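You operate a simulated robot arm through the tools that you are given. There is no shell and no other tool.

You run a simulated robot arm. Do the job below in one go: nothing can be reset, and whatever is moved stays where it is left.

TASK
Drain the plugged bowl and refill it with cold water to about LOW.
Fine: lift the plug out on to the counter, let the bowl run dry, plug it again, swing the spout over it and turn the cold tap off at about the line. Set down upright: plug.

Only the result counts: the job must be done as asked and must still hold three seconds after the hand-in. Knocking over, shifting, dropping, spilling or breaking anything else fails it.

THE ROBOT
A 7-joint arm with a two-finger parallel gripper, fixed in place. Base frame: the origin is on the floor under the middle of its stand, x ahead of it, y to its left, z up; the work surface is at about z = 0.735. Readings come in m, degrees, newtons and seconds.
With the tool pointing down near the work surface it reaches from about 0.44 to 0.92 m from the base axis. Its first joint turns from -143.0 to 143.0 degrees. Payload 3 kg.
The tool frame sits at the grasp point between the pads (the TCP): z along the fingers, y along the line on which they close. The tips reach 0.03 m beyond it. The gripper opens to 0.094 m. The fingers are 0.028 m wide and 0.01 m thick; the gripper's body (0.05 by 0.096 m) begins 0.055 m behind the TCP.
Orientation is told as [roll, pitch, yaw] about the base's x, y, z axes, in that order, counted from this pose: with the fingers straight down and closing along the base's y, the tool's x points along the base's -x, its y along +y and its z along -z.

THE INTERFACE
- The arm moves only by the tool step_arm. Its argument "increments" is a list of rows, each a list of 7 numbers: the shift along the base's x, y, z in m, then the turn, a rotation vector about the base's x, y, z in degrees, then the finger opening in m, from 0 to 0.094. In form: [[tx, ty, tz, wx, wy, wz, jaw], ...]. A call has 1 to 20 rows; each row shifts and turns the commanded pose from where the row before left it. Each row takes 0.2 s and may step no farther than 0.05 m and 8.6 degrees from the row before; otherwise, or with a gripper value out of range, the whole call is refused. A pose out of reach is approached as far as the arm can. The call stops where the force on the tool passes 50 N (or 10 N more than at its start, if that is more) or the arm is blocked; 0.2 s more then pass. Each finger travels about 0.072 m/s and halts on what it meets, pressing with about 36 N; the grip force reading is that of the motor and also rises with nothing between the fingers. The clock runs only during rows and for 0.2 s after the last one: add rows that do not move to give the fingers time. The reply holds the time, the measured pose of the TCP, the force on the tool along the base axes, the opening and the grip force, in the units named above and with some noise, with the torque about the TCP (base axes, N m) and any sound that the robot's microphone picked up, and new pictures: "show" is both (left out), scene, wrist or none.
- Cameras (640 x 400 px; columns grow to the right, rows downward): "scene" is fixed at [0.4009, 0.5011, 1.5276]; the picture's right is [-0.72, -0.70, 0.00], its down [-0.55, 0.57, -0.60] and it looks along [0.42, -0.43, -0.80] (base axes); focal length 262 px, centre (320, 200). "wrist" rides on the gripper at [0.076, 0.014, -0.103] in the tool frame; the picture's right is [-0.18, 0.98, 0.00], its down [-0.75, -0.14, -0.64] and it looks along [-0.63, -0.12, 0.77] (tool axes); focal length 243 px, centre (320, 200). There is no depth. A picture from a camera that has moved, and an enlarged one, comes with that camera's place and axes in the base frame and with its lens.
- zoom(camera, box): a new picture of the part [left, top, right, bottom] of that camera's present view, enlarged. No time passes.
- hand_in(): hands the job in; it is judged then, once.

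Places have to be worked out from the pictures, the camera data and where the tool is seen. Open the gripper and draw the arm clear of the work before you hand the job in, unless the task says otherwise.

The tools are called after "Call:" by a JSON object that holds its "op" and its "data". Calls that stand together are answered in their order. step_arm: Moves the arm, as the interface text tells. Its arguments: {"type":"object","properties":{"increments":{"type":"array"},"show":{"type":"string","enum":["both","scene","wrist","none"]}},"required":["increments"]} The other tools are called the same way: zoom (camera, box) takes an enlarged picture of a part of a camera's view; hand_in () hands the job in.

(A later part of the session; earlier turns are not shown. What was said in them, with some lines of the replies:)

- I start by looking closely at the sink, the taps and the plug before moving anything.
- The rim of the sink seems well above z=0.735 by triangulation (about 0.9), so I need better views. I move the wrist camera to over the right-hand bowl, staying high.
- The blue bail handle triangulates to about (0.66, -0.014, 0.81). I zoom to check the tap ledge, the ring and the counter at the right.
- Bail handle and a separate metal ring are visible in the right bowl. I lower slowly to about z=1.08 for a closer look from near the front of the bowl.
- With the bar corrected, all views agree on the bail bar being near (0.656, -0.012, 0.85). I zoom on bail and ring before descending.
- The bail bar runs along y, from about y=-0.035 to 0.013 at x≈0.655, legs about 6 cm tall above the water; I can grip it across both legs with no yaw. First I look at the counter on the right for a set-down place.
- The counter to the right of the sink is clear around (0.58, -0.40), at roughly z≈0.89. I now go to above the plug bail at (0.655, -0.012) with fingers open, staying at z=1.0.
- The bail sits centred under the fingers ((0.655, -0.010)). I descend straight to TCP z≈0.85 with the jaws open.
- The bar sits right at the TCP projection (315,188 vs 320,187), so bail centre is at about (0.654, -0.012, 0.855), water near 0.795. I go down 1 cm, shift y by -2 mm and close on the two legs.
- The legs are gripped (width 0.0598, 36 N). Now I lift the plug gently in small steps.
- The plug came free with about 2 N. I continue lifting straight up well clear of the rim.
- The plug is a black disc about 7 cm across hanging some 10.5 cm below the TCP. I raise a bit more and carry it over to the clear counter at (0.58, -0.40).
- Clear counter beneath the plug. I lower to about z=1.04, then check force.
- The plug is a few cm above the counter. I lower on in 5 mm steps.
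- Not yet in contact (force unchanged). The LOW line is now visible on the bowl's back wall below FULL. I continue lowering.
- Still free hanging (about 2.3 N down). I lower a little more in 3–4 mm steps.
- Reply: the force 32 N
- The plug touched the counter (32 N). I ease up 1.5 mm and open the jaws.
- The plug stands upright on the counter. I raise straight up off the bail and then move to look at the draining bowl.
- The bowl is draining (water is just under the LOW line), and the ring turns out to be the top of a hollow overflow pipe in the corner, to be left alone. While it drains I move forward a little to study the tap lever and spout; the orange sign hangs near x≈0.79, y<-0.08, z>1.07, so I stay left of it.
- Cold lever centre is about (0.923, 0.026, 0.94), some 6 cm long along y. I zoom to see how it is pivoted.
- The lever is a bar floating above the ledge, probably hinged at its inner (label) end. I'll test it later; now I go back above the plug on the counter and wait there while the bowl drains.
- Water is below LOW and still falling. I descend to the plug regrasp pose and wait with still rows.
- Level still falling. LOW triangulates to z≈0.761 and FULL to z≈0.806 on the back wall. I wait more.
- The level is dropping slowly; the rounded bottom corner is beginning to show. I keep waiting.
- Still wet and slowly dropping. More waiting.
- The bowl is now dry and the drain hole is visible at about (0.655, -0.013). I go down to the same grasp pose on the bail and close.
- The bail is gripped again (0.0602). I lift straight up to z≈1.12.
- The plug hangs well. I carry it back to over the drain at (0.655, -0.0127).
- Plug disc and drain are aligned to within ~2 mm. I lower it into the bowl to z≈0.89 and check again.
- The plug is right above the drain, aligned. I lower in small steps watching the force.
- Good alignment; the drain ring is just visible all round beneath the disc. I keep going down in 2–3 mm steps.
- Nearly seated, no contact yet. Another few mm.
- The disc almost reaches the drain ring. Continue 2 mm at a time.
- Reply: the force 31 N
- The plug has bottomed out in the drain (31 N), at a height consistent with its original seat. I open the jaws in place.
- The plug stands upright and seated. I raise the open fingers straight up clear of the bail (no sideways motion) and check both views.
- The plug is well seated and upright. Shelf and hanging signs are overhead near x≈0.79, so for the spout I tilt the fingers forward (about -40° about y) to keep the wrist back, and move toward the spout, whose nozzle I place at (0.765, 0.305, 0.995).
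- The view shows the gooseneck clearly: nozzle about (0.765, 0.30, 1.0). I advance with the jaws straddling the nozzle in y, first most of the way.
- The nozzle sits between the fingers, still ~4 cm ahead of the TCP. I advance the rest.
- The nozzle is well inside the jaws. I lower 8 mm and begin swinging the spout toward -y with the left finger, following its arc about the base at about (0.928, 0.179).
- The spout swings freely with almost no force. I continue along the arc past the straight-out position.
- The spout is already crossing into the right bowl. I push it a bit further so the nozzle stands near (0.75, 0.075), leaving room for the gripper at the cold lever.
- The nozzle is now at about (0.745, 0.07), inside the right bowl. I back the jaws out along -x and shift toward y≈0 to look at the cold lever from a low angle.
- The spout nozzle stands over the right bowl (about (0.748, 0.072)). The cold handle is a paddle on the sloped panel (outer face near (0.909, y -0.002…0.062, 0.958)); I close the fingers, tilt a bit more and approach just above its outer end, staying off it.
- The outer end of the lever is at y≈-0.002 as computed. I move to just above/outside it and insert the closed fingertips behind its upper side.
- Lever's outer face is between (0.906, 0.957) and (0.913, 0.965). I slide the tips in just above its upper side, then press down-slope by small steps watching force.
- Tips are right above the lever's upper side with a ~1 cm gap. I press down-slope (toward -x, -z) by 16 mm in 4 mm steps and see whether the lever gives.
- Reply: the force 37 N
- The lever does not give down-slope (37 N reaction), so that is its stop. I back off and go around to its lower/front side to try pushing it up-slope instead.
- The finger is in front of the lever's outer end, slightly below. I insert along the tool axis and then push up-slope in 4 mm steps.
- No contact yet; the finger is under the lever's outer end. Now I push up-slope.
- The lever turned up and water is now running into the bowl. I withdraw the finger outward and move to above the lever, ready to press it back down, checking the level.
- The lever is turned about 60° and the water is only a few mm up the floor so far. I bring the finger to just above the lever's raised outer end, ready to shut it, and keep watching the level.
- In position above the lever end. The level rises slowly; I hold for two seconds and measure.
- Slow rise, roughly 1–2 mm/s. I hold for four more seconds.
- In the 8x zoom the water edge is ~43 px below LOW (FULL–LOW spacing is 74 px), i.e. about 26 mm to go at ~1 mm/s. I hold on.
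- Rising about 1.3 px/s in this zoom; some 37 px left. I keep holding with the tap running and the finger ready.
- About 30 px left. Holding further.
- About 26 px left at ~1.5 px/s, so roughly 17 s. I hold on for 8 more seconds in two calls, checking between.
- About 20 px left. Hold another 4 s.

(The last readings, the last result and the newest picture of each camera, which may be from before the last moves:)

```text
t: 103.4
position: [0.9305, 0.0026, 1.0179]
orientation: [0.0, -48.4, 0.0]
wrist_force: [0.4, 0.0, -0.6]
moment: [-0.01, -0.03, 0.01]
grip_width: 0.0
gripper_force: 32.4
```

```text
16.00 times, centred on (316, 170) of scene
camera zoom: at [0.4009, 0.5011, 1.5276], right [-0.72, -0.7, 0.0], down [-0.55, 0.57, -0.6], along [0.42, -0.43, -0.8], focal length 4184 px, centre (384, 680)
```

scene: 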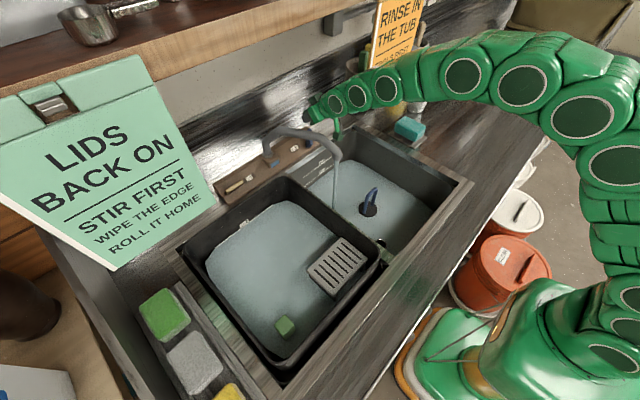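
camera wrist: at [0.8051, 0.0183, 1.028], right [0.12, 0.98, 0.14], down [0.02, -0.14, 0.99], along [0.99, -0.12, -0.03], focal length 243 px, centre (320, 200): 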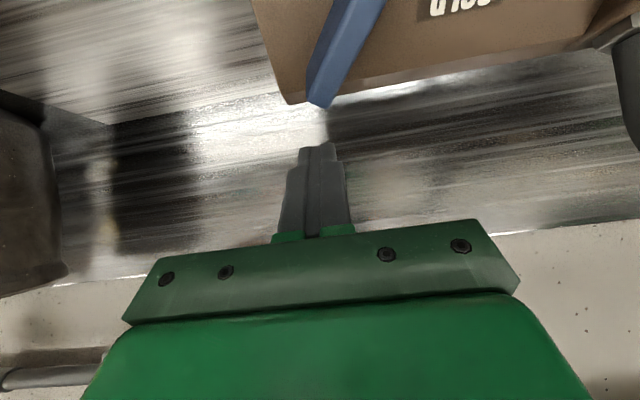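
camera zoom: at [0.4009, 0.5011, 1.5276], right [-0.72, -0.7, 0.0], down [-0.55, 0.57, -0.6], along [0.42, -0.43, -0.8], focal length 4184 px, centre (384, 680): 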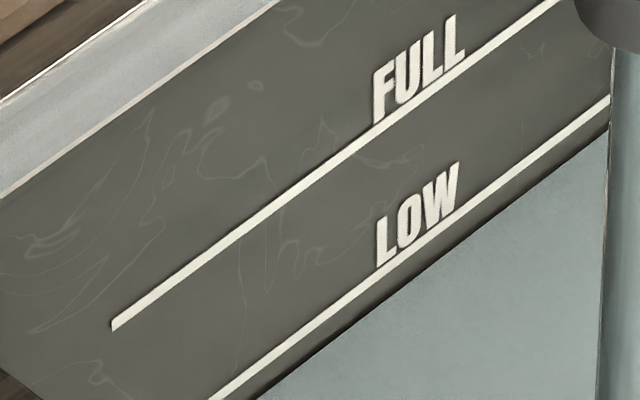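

Now ~30 px in the 16x zoom (≈9.5 mm) remain. Hold 4 s more.

Call:
{"op": "step_arm", "data": {"increments": [[0, 0, 0, 0, 0, 0, 0.0], [0, 0, 0, 0, 0, 0, 0.0], [0, 0, 0, 0, 0, 0, 0.0], [0, 0, 0, 0, 0, 0, 0.0], [0, 0, 0, 0, 0, 0, 0.0], [0, 0, 0, 0, 0, 0, 0.0], [0, 0, 0, 0, 0, 0, 0.0], [0, 0, 0, 0, 0, 0, 0.0], [0, 0, 0, 0, 0, 0, 0.0], [0, 0, 0, 0, 0, 0, 0.0], [0, 0, 0, 0, 0, 0, 0.0], [0, 0, 0, 0, 0, 0, 0.0], [0, 0, 0, 0, 0, 0, 0.0], [0, 0, 0, 0, 0, 0, 0.0], [0, 0, 0, 0, 0, 0, 0.0], [0, 0, 0, 0, 0, 0, 0.0], [0, 0, 0, 0, 0, 0, 0.0], [0, 0, 0, 0, 0, 0, 0.0], [0, 0, 0, 0, 0, 0, 0.0]], "show": "none"}}

Call:
{"op": "zoom", "data": {"camera": "scene", "box": [300, 160, 332, 180]}}

```text
t: 107.4
position: [0.9312, 0.0044, 1.017]
orientation: [0.0, -48.5, -0.1]
wrist_force: [-0.8, 0.5, -0.1]
moment: [-0.05, -0.05, 0.02]
grip_width: 0.0
gripper_force: 32.7
```

```text
16.00 times, centred on (316, 170) of scene
camera zoom: at [0.4009, 0.5011, 1.5276], right [-0.72, -0.7, 0.0], down [-0.55, 0.57, -0.6], along [0.42, -0.43, -0.8], focal length 4184 px, centre (384, 680)
```

zoom: 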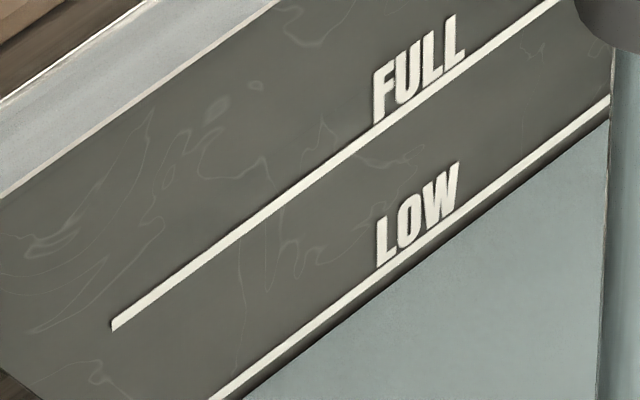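

20 px (≈6 mm) left at 2.5 px/s. Hold 4 s more, then close.

Call:
{"op": "step_arm", "data": {"increments": [[0, 0, 0, 0, 0, 0, 0.0], [0, 0, 0, 0, 0, 0, 0.0], [0, 0, 0, 0, 0, 0, 0.0], [0, 0, 0, 0, 0, 0, 0.0], [0, 0, 0, 0, 0, 0, 0.0], [0, 0, 0, 0, 0, 0, 0.0], [0, 0, 0, 0, 0, 0, 0.0], [0, 0, 0, 0, 0, 0, 0.0], [0, 0, 0, 0, 0, 0, 0.0], [0, 0, 0, 0, 0, 0, 0.0], [0, 0, 0, 0, 0, 0, 0.0], [0, 0, 0, 0, 0, 0, 0.0], [0, 0, 0, 0, 0, 0, 0.0], [0, 0, 0, 0, 0, 0, 0.0], [0, 0, 0, 0, 0, 0, 0.0], [0, 0, 0, 0, 0, 0, 0.0], [0, 0, 0, 0, 0, 0, 0.0], [0, 0, 0, 0, 0, 0, 0.0], [0, 0, 0, 0, 0, 0, 0.0]], "show": "wrist"}}

Call:
{"op": "zoom", "data": {"camera": "scene", "box": [300, 160, 332, 180]}}

```text
t: 111.4
position: [0.9299, 0.0041, 1.0184]
orientation: [0.1, -48.5, 0.0]
wrist_force: [-0.1, -0.2, -0.5]
moment: [0.02, 0.01, 0.0]
grip_width: 0.0
gripper_force: 32.8
camera wrist: at [0.8047, 0.0184, 1.0275], right [0.12, 0.98, 0.14], down [0.02, -0.14, 0.99], along [0.99, -0.12, -0.04], focal length 243 px, centre (320, 200)
```

wrist: 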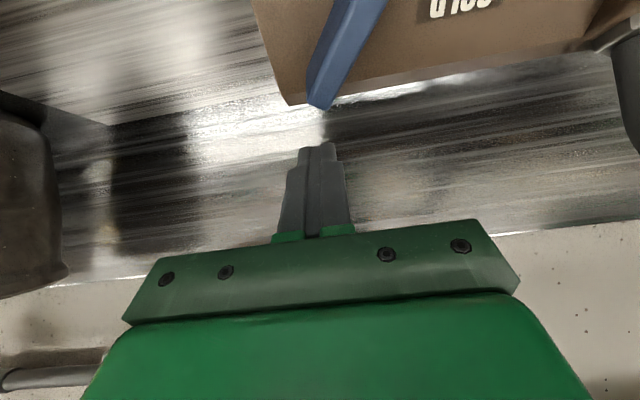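

```text
16.00 times, centred on (316, 170) of scene
camera zoom: at [0.4009, 0.5011, 1.5276], right [-0.72, -0.7, 0.0], down [-0.55, 0.57, -0.6], along [0.42, -0.43, -0.8], focal length 4184 px, centre (384, 680)
```

zoom: 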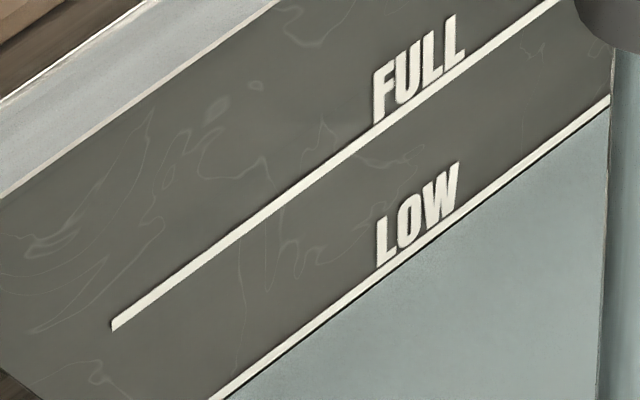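

Water is just ~3 mm under LOW. I press the lever's outer end back down-slope now, following its arc, to shut the tap.

Call:
{"op": "step_arm", "data": {"increments": [[-0.0066, 0.006, -0.0075, 0, 0, 0, 0.0], [-0.005, -0.003, -0.0056, 0, 0, 0, 0.0], [-0.005, -0.003, -0.0056, 0, 0, 0, 0.0], [-0.005, -0.003, -0.0056, 0, 0, 0, 0.0], [-0.002, -0.001, -0.0022, 0, 0, 0, 0.0], [-0.0015, 0, -0.0017, 0, 0, 0, 0.0]], "show": "both"}}

Call:
{"op": "zoom", "data": {"camera": "scene", "box": [280, 110, 440, 220]}}

Call:
{"op": "zoom", "data": {"camera": "wrist", "box": [220, 60, 440, 210]}}

Call:
{"op": "zoom", "data": {"camera": "scene", "box": [300, 160, 332, 180]}}

```text
t: 112.4
position: [0.9128, -0.0047, 0.998]
orientation: [0.1, -49.1, -0.4]
wrist_force: [1.2, -0.8, 0.9]
moment: [-0.02, 0.0, -0.04]
grip_width: 0.0
gripper_force: 32.8
stopped in row 5: the force on the tool passed its limit at 54 N (the readings are from after the stop); the commanded pose is now the measured one
camera wrist: at [0.7864, 0.0118, 1.0073], right [0.13, 0.98, 0.14], down [0.01, -0.14, 0.99], along [0.99, -0.12, -0.02], focal length 243 px, centre (320, 200)
```

scene: 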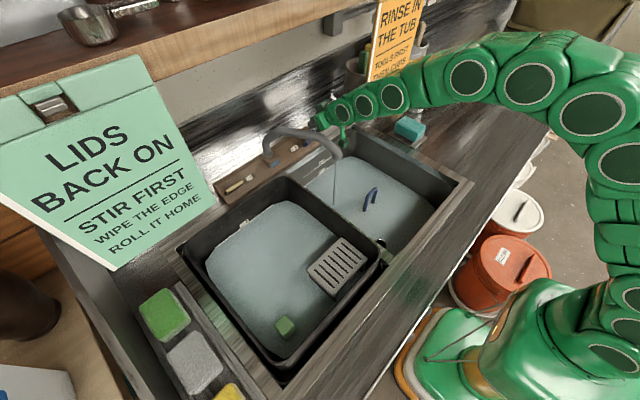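
wrist: 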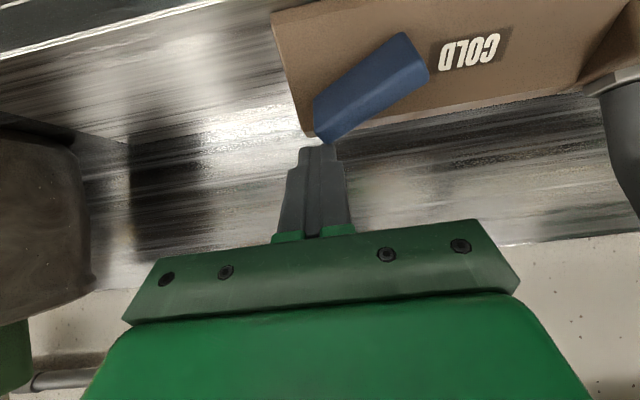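

```text
3.64 times, centred on (360, 165) of scene
camera zoom: at [0.4009, 0.5011, 1.5276], right [-0.72, -0.7, 0.0], down [-0.55, 0.57, -0.6], along [0.42, -0.43, -0.8], focal length 951 px, centre (174, 327)
```

zoom: 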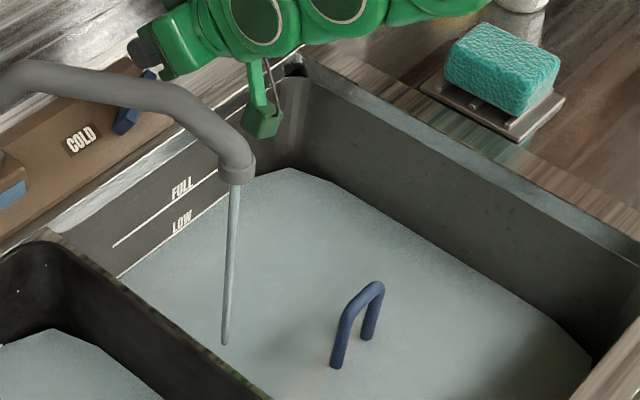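

```text
2.67 times, centred on (330, 135) of wrist
camera zoom: at [0.7864, 0.0118, 1.0073], right [0.13, 0.98, 0.14], down [0.01, -0.14, 0.99], along [0.99, -0.12, -0.02], focal length 647 px, centre (293, 373)
```

zoom: 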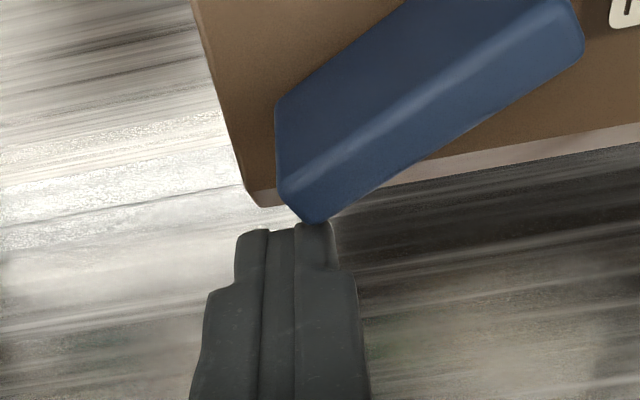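

```text
16.00 times, centred on (316, 170) of scene
camera zoom: at [0.4009, 0.5011, 1.5276], right [-0.72, -0.7, 0.0], down [-0.55, 0.57, -0.6], along [0.42, -0.43, -0.8], focal length 4184 px, centre (384, 680)
```

zoom: 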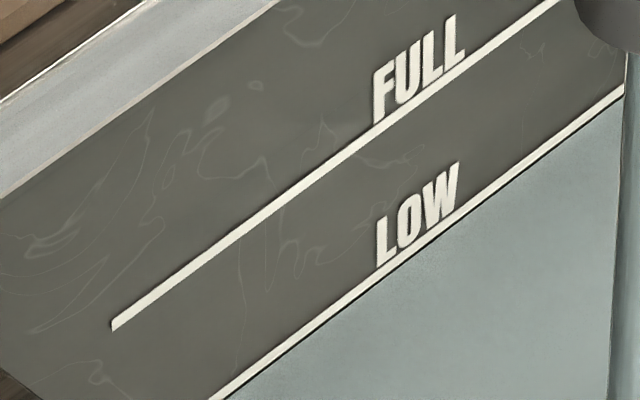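

The lever closed partway (flow is now thin) but the finger slipped onto its end face and jammed. I back up-slope, shift +y so the finger sits over the lever's top corner, and press down again.

Call:
{"op": "step_arm", "data": {"increments": [[0.008, 0.006, 0.009, 0, 0, 0, 0.0], [0, 0.0107, 0, 0, 0, 0, 0.0], [-0.004, 0, -0.0045, 0, 0, 0, 0.0], [-0.004, 0, -0.0045, 0, 0, 0, 0.0], [-0.004, 0, -0.0045, 0, 0, 0, 0.0], [-0.004, 0, -0.0045, 0, 0, 0, 0.0]], "show": "both"}}

Call:
{"op": "zoom", "data": {"camera": "scene", "box": [280, 110, 440, 220]}}

Call:
{"op": "zoom", "data": {"camera": "wrist", "box": [220, 60, 440, 210]}}

Call:
{"op": "zoom", "data": {"camera": "scene", "box": [300, 160, 332, 180]}}

```text
t: 113.8
position: [0.903, 0.0136, 0.9914]
orientation: [0.1, -49.3, -0.4]
wrist_force: [10.9, -4.6, 8.4]
moment: [-0.14, -0.25, 0.03]
grip_width: 0.0
gripper_force: 32.7
camera wrist: at [0.778, 0.0289, 0.9992], right [0.13, 0.98, 0.14], down [0.0, -0.14, 0.99], along [0.99, -0.12, -0.02], focal length 243 px, centre (320, 200)
```

scene: 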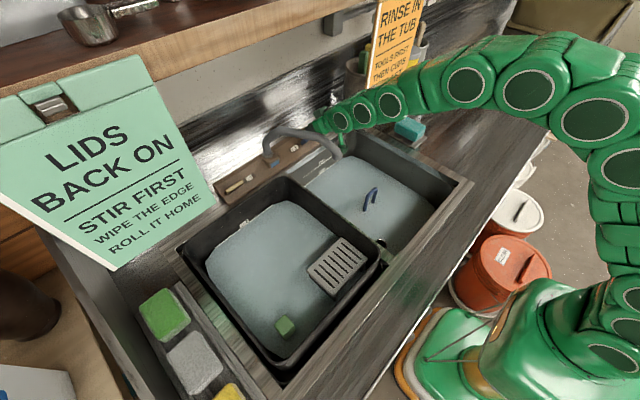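
wrist: 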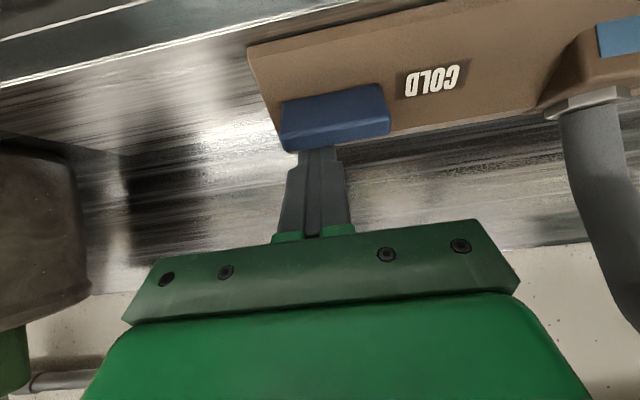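

```text
3.64 times, centred on (360, 165) of scene
camera zoom: at [0.4009, 0.5011, 1.5276], right [-0.72, -0.7, 0.0], down [-0.55, 0.57, -0.6], along [0.42, -0.43, -0.8], focal length 951 px, centre (174, 327)
```

zoom: 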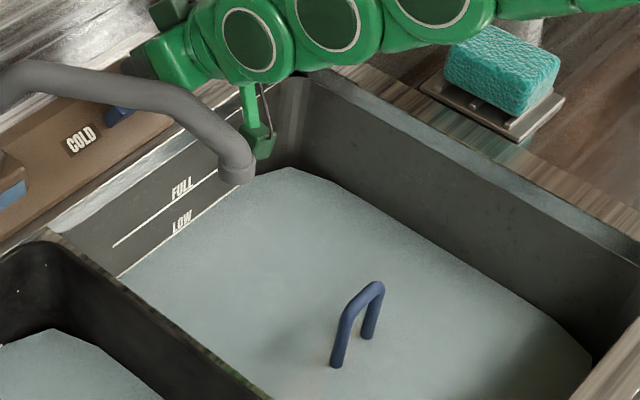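

```text
2.67 times, centred on (330, 135) of wrist
camera zoom: at [0.778, 0.0289, 0.9992], right [0.13, 0.98, 0.14], down [0.0, -0.14, 0.99], along [0.99, -0.12, -0.02], focal length 647 px, centre (293, 373)
```

zoom: 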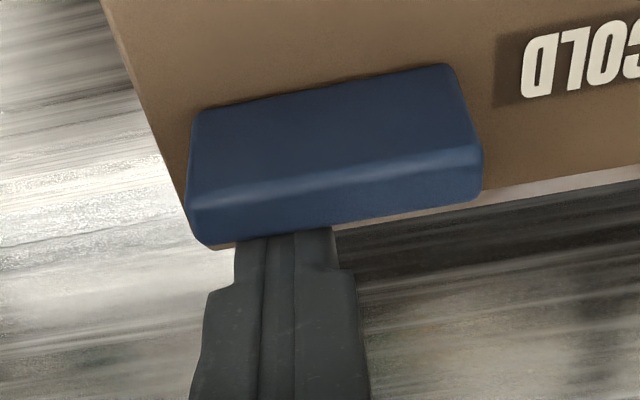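

```text
16.00 times, centred on (316, 170) of scene
camera zoom: at [0.4009, 0.5011, 1.5276], right [-0.72, -0.7, 0.0], down [-0.55, 0.57, -0.6], along [0.42, -0.43, -0.8], focal length 4184 px, centre (384, 680)
```

zoom: 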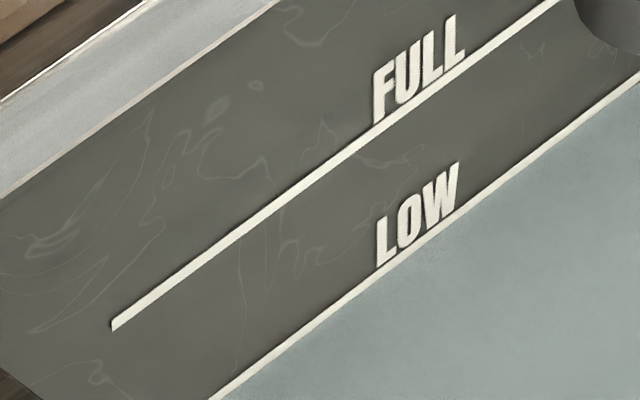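

The stream has stopped and the water stands right at the LOW line. I press the lever a little more to make sure it is at its off stop.

Call:
{"op": "step_arm", "data": {"increments": [[-0.002, 0, -0.0022, 0, 0, 0, 0.0], [-0.001, 0, -0.0011, 0, 0, 0, 0.0]], "show": "wrist"}}

Call:
{"op": "zoom", "data": {"camera": "wrist", "box": [220, 60, 440, 210]}}

Call:
{"op": "zoom", "data": {"camera": "scene", "box": [300, 140, 364, 180]}}

```text
t: 114.4
position: [0.903, 0.0122, 0.9921]
orientation: [0.1, -49.8, -0.4]
wrist_force: [5.6, 0.5, 3.4]
moment: [0.02, -0.17, 0.03]
grip_width: 0.0
gripper_force: 33.6
stopped in row 2: the force on the tool passed its limit at 54 N (the readings are from after the stop); the commanded pose is now the measured one
camera wrist: at [0.777, 0.029, 0.999], right [0.12, 0.98, 0.14], down [0.0, -0.14, 0.99], along [0.99, -0.12, -0.01], focal length 243 px, centre (320, 200)
```

wrist: 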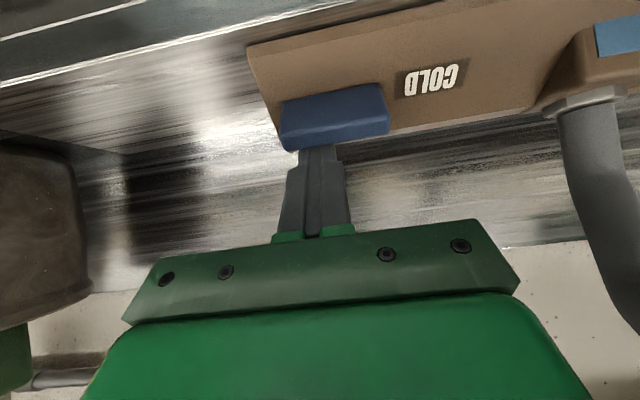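

```text
2.67 times, centred on (330, 135) of wrist
camera zoom: at [0.777, 0.029, 0.999], right [0.12, 0.98, 0.14], down [0.0, -0.14, 0.99], along [0.99, -0.12, -0.01], focal length 647 px, centre (293, 373)
```

zoom: 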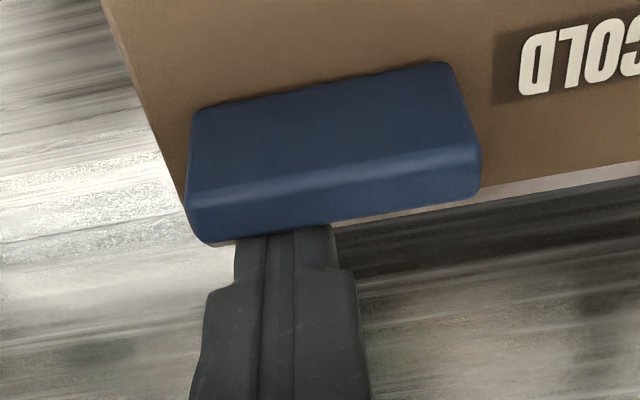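

```text
10.00 times, centred on (332, 160) of scene
camera zoom: at [0.4009, 0.5011, 1.5276], right [-0.72, -0.7, 0.0], down [-0.55, 0.57, -0.6], along [0.42, -0.43, -0.8], focal length 2615 px, centre (200, 600)
```

zoom: 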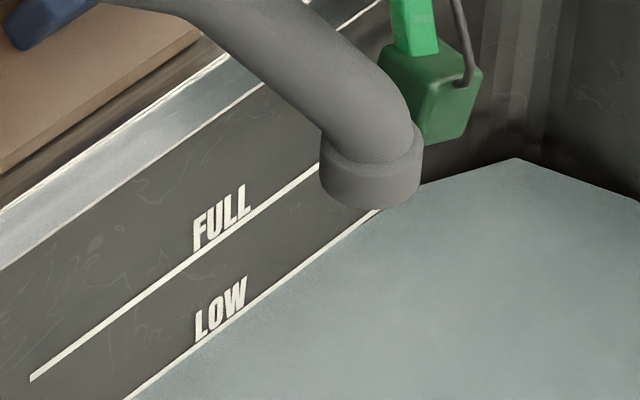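

The lever is hard on its stop, no flow, level at LOW. I withdraw: up-slope, slightly to -y, out along the tool axis, then back along -x.

Call:
{"op": "step_arm", "data": {"increments": [[0.006, 0, 0.0067, 0, 0, 0, 0.0], [0, -0.015, 0.004, 0, 0, 0, 0.0], [-0.0225, -0.005, 0.02, 0, 0, 0, 0.0], [-0.0225, 0, 0.02, 0, 0, 0, 0.0], [-0.04, 0, 0, 0, 0, 0, 0.0], [-0.045, 0, 0, 0, 0, 0, 0.0], [-0.045, 0, 0, 0, 0, 0, 0.0], [-0.045, 0, 0, 0, 0, 0, 0.0], [0, 0, 0, 0, 0, 0, 0.0]], "show": "both"}}

Call:
{"op": "zoom", "data": {"camera": "scene", "box": [250, 100, 410, 210]}}

Call:
{"op": "zoom", "data": {"camera": "scene", "box": [300, 160, 332, 180]}}

```text
t: 116.4
position: [0.6894, -0.0083, 1.0436]
orientation: [0.2, -49.7, -0.3]
wrist_force: [0.3, 0.0, 0.1]
moment: [0.04, 0.02, -0.03]
grip_width: 0.0
gripper_force: 33.2
camera wrist: at [0.5632, 0.0081, 1.0512], right [0.12, 0.98, 0.14], down [0.0, -0.14, 0.99], along [0.99, -0.12, -0.01], focal length 243 px, centre (320, 200)
```

scene: 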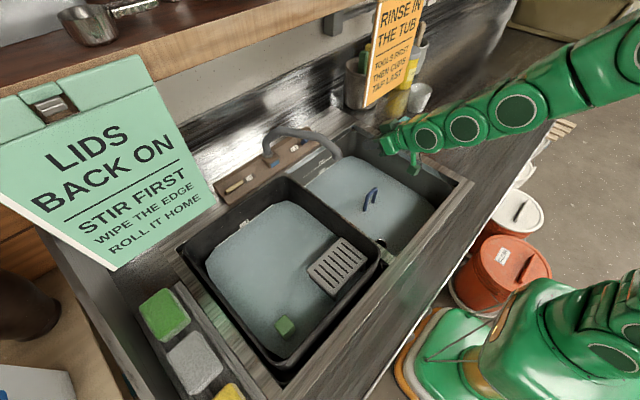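
wrist: 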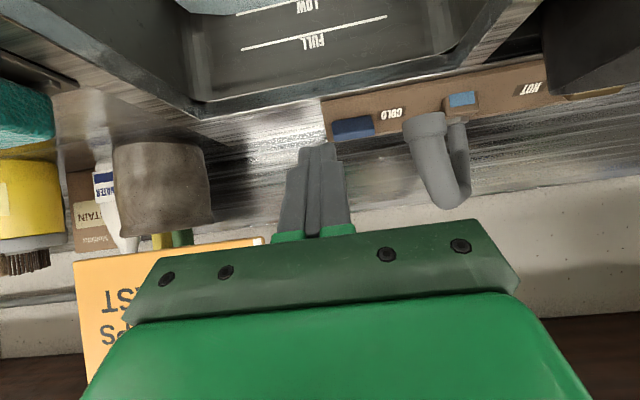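

```text
3.64 times, centred on (330, 155) of scene
camera zoom: at [0.4009, 0.5011, 1.5276], right [-0.72, -0.7, 0.0], down [-0.55, 0.57, -0.6], along [0.42, -0.43, -0.8], focal length 951 px, centre (284, 364)
```

zoom: 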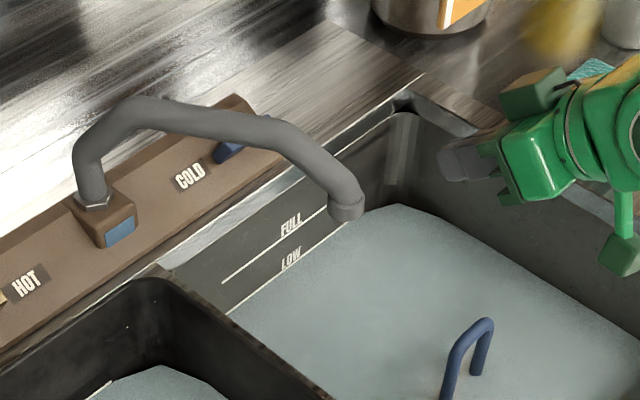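

```text
16.00 times, centred on (316, 170) of scene
camera zoom: at [0.4009, 0.5011, 1.5276], right [-0.72, -0.7, 0.0], down [-0.55, 0.57, -0.6], along [0.42, -0.43, -0.8], focal length 4184 px, centre (384, 680)
```

zoom: 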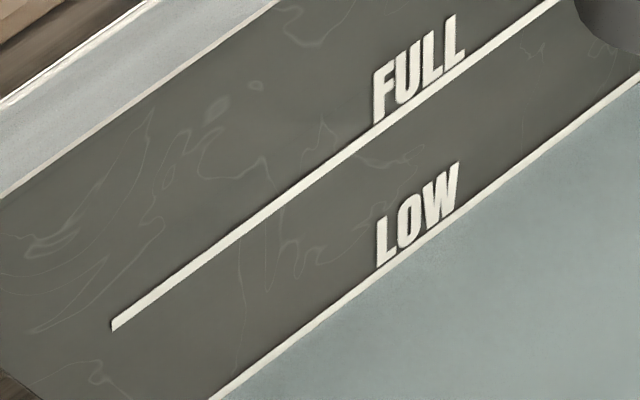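

Level stays at LOW with no flow. I retract the arm up and back, untilt the tool and open the gripper.

Call:
{"op": "step_arm", "data": {"increments": [[-0.03, 0, 0.03, 0, 8.3, 0, 0.0], [-0.03, 0, 0.03, 0, 8.3, 0, 0.0], [-0.03, 0, 0.03, 0, 8.3, 0, 0.0], [-0.03, 0, 0.03, 0, 8.3, 0, 0.05], [-0.03, 0, 0.03, 0, 8.3, 0, 0.094], [-0.03, 0, 0.03, 0, 8.2, 0, 0.094], [-0.03, 0.02, 0.03, 0, 0, 0, 0.094], [-0.02, 0.03, 0.02, 0, 0, 0, 0.094], [0, 0, 0, 0, 0, 0, 0.094], [0, 0, 0, 0, 0, 0, 0.094], [0, 0, 0, 0, 0, 0, 0.094], [0, 0, 0, 0, 0, 0, 0.094], [0, 0, 0, 0, 0, 0, 0.094], [0, 0, 0, 0, 0, 0, 0.094]], "show": "both"}}

Call:
{"op": "zoom", "data": {"camera": "scene", "box": [250, 100, 480, 260]}}

Call:
{"op": "zoom", "data": {"camera": "scene", "box": [300, 160, 332, 180]}}

```text
t: 119.4
position: [0.4589, 0.0439, 1.2707]
orientation: [-0.2, 0.0, -0.3]
wrist_force: [0.5, -0.3, -0.8]
moment: [0.01, -0.02, 0.0]
grip_width: 0.094
gripper_force: 0.3
camera wrist: at [0.3838, 0.0598, 1.372], right [0.19, 0.98, 0.0], down [0.75, -0.14, 0.64], along [0.63, -0.12, -0.77], focal length 243 px, centre (320, 200)
```

scene: 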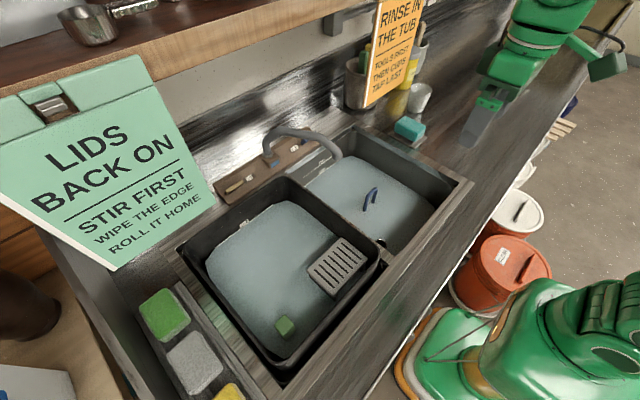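
wrist: 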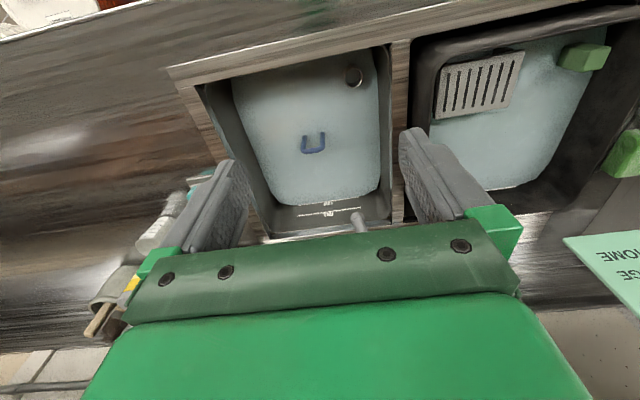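

```text
2.50 times, centred on (365, 180) of scene
camera zoom: at [0.4009, 0.5011, 1.5276], right [-0.72, -0.7, 0.0], down [-0.55, 0.57, -0.6], along [0.42, -0.43, -0.8], focal length 654 px, centre (208, 250)
```

zoom: 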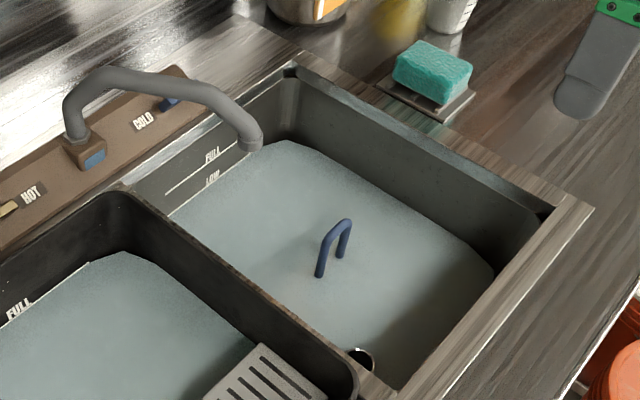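

```text
16.00 times, centred on (316, 170) of scene
camera zoom: at [0.4009, 0.5011, 1.5276], right [-0.72, -0.7, 0.0], down [-0.55, 0.57, -0.6], along [0.42, -0.43, -0.8], focal length 4184 px, centre (384, 680)
```

zoom: 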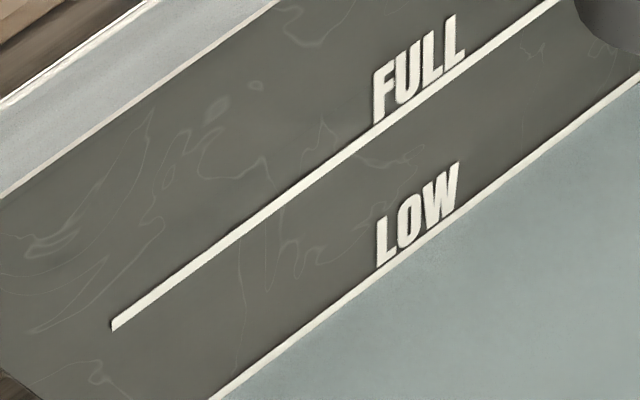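

The level has held at LOW for 6 s with the tap off, the plug in place and upright, and nothing else moved. The gripper is open and clear of the work, so I hand in.

Call:
{"op": "hand_in", "data": {}}

```text
The job is handed in.
```

The right-hand bowl is drained, plugged again and refilled with cold water to LOW. I handed the job in with the gripper open and the arm clear.

- **Plug:** I lifted it out and stood it upright on the clear counter to the right of the sink. Once the bowl had run dry I put it back, and it sits upright in the drain at about its original height.
- **Spout:** It was over the tub in the left bowl. I swung it over the right bowl and left it there.
- **Cold tap:** The lever opens by turning its outer end upward. I shut it when the water was just under the line. The first push slipped and left a thin stream for about a second. The second push brought the lever back to its off stop.
- **Level:** The water stood right at the LOW line and did not move over the last six seconds I watched, so neither the plug nor the tap is leaking.

In the final pictures the tub, sponges, signs and everything else look where they were, with no water outside the bowls. The result of the judging did not come back to me.
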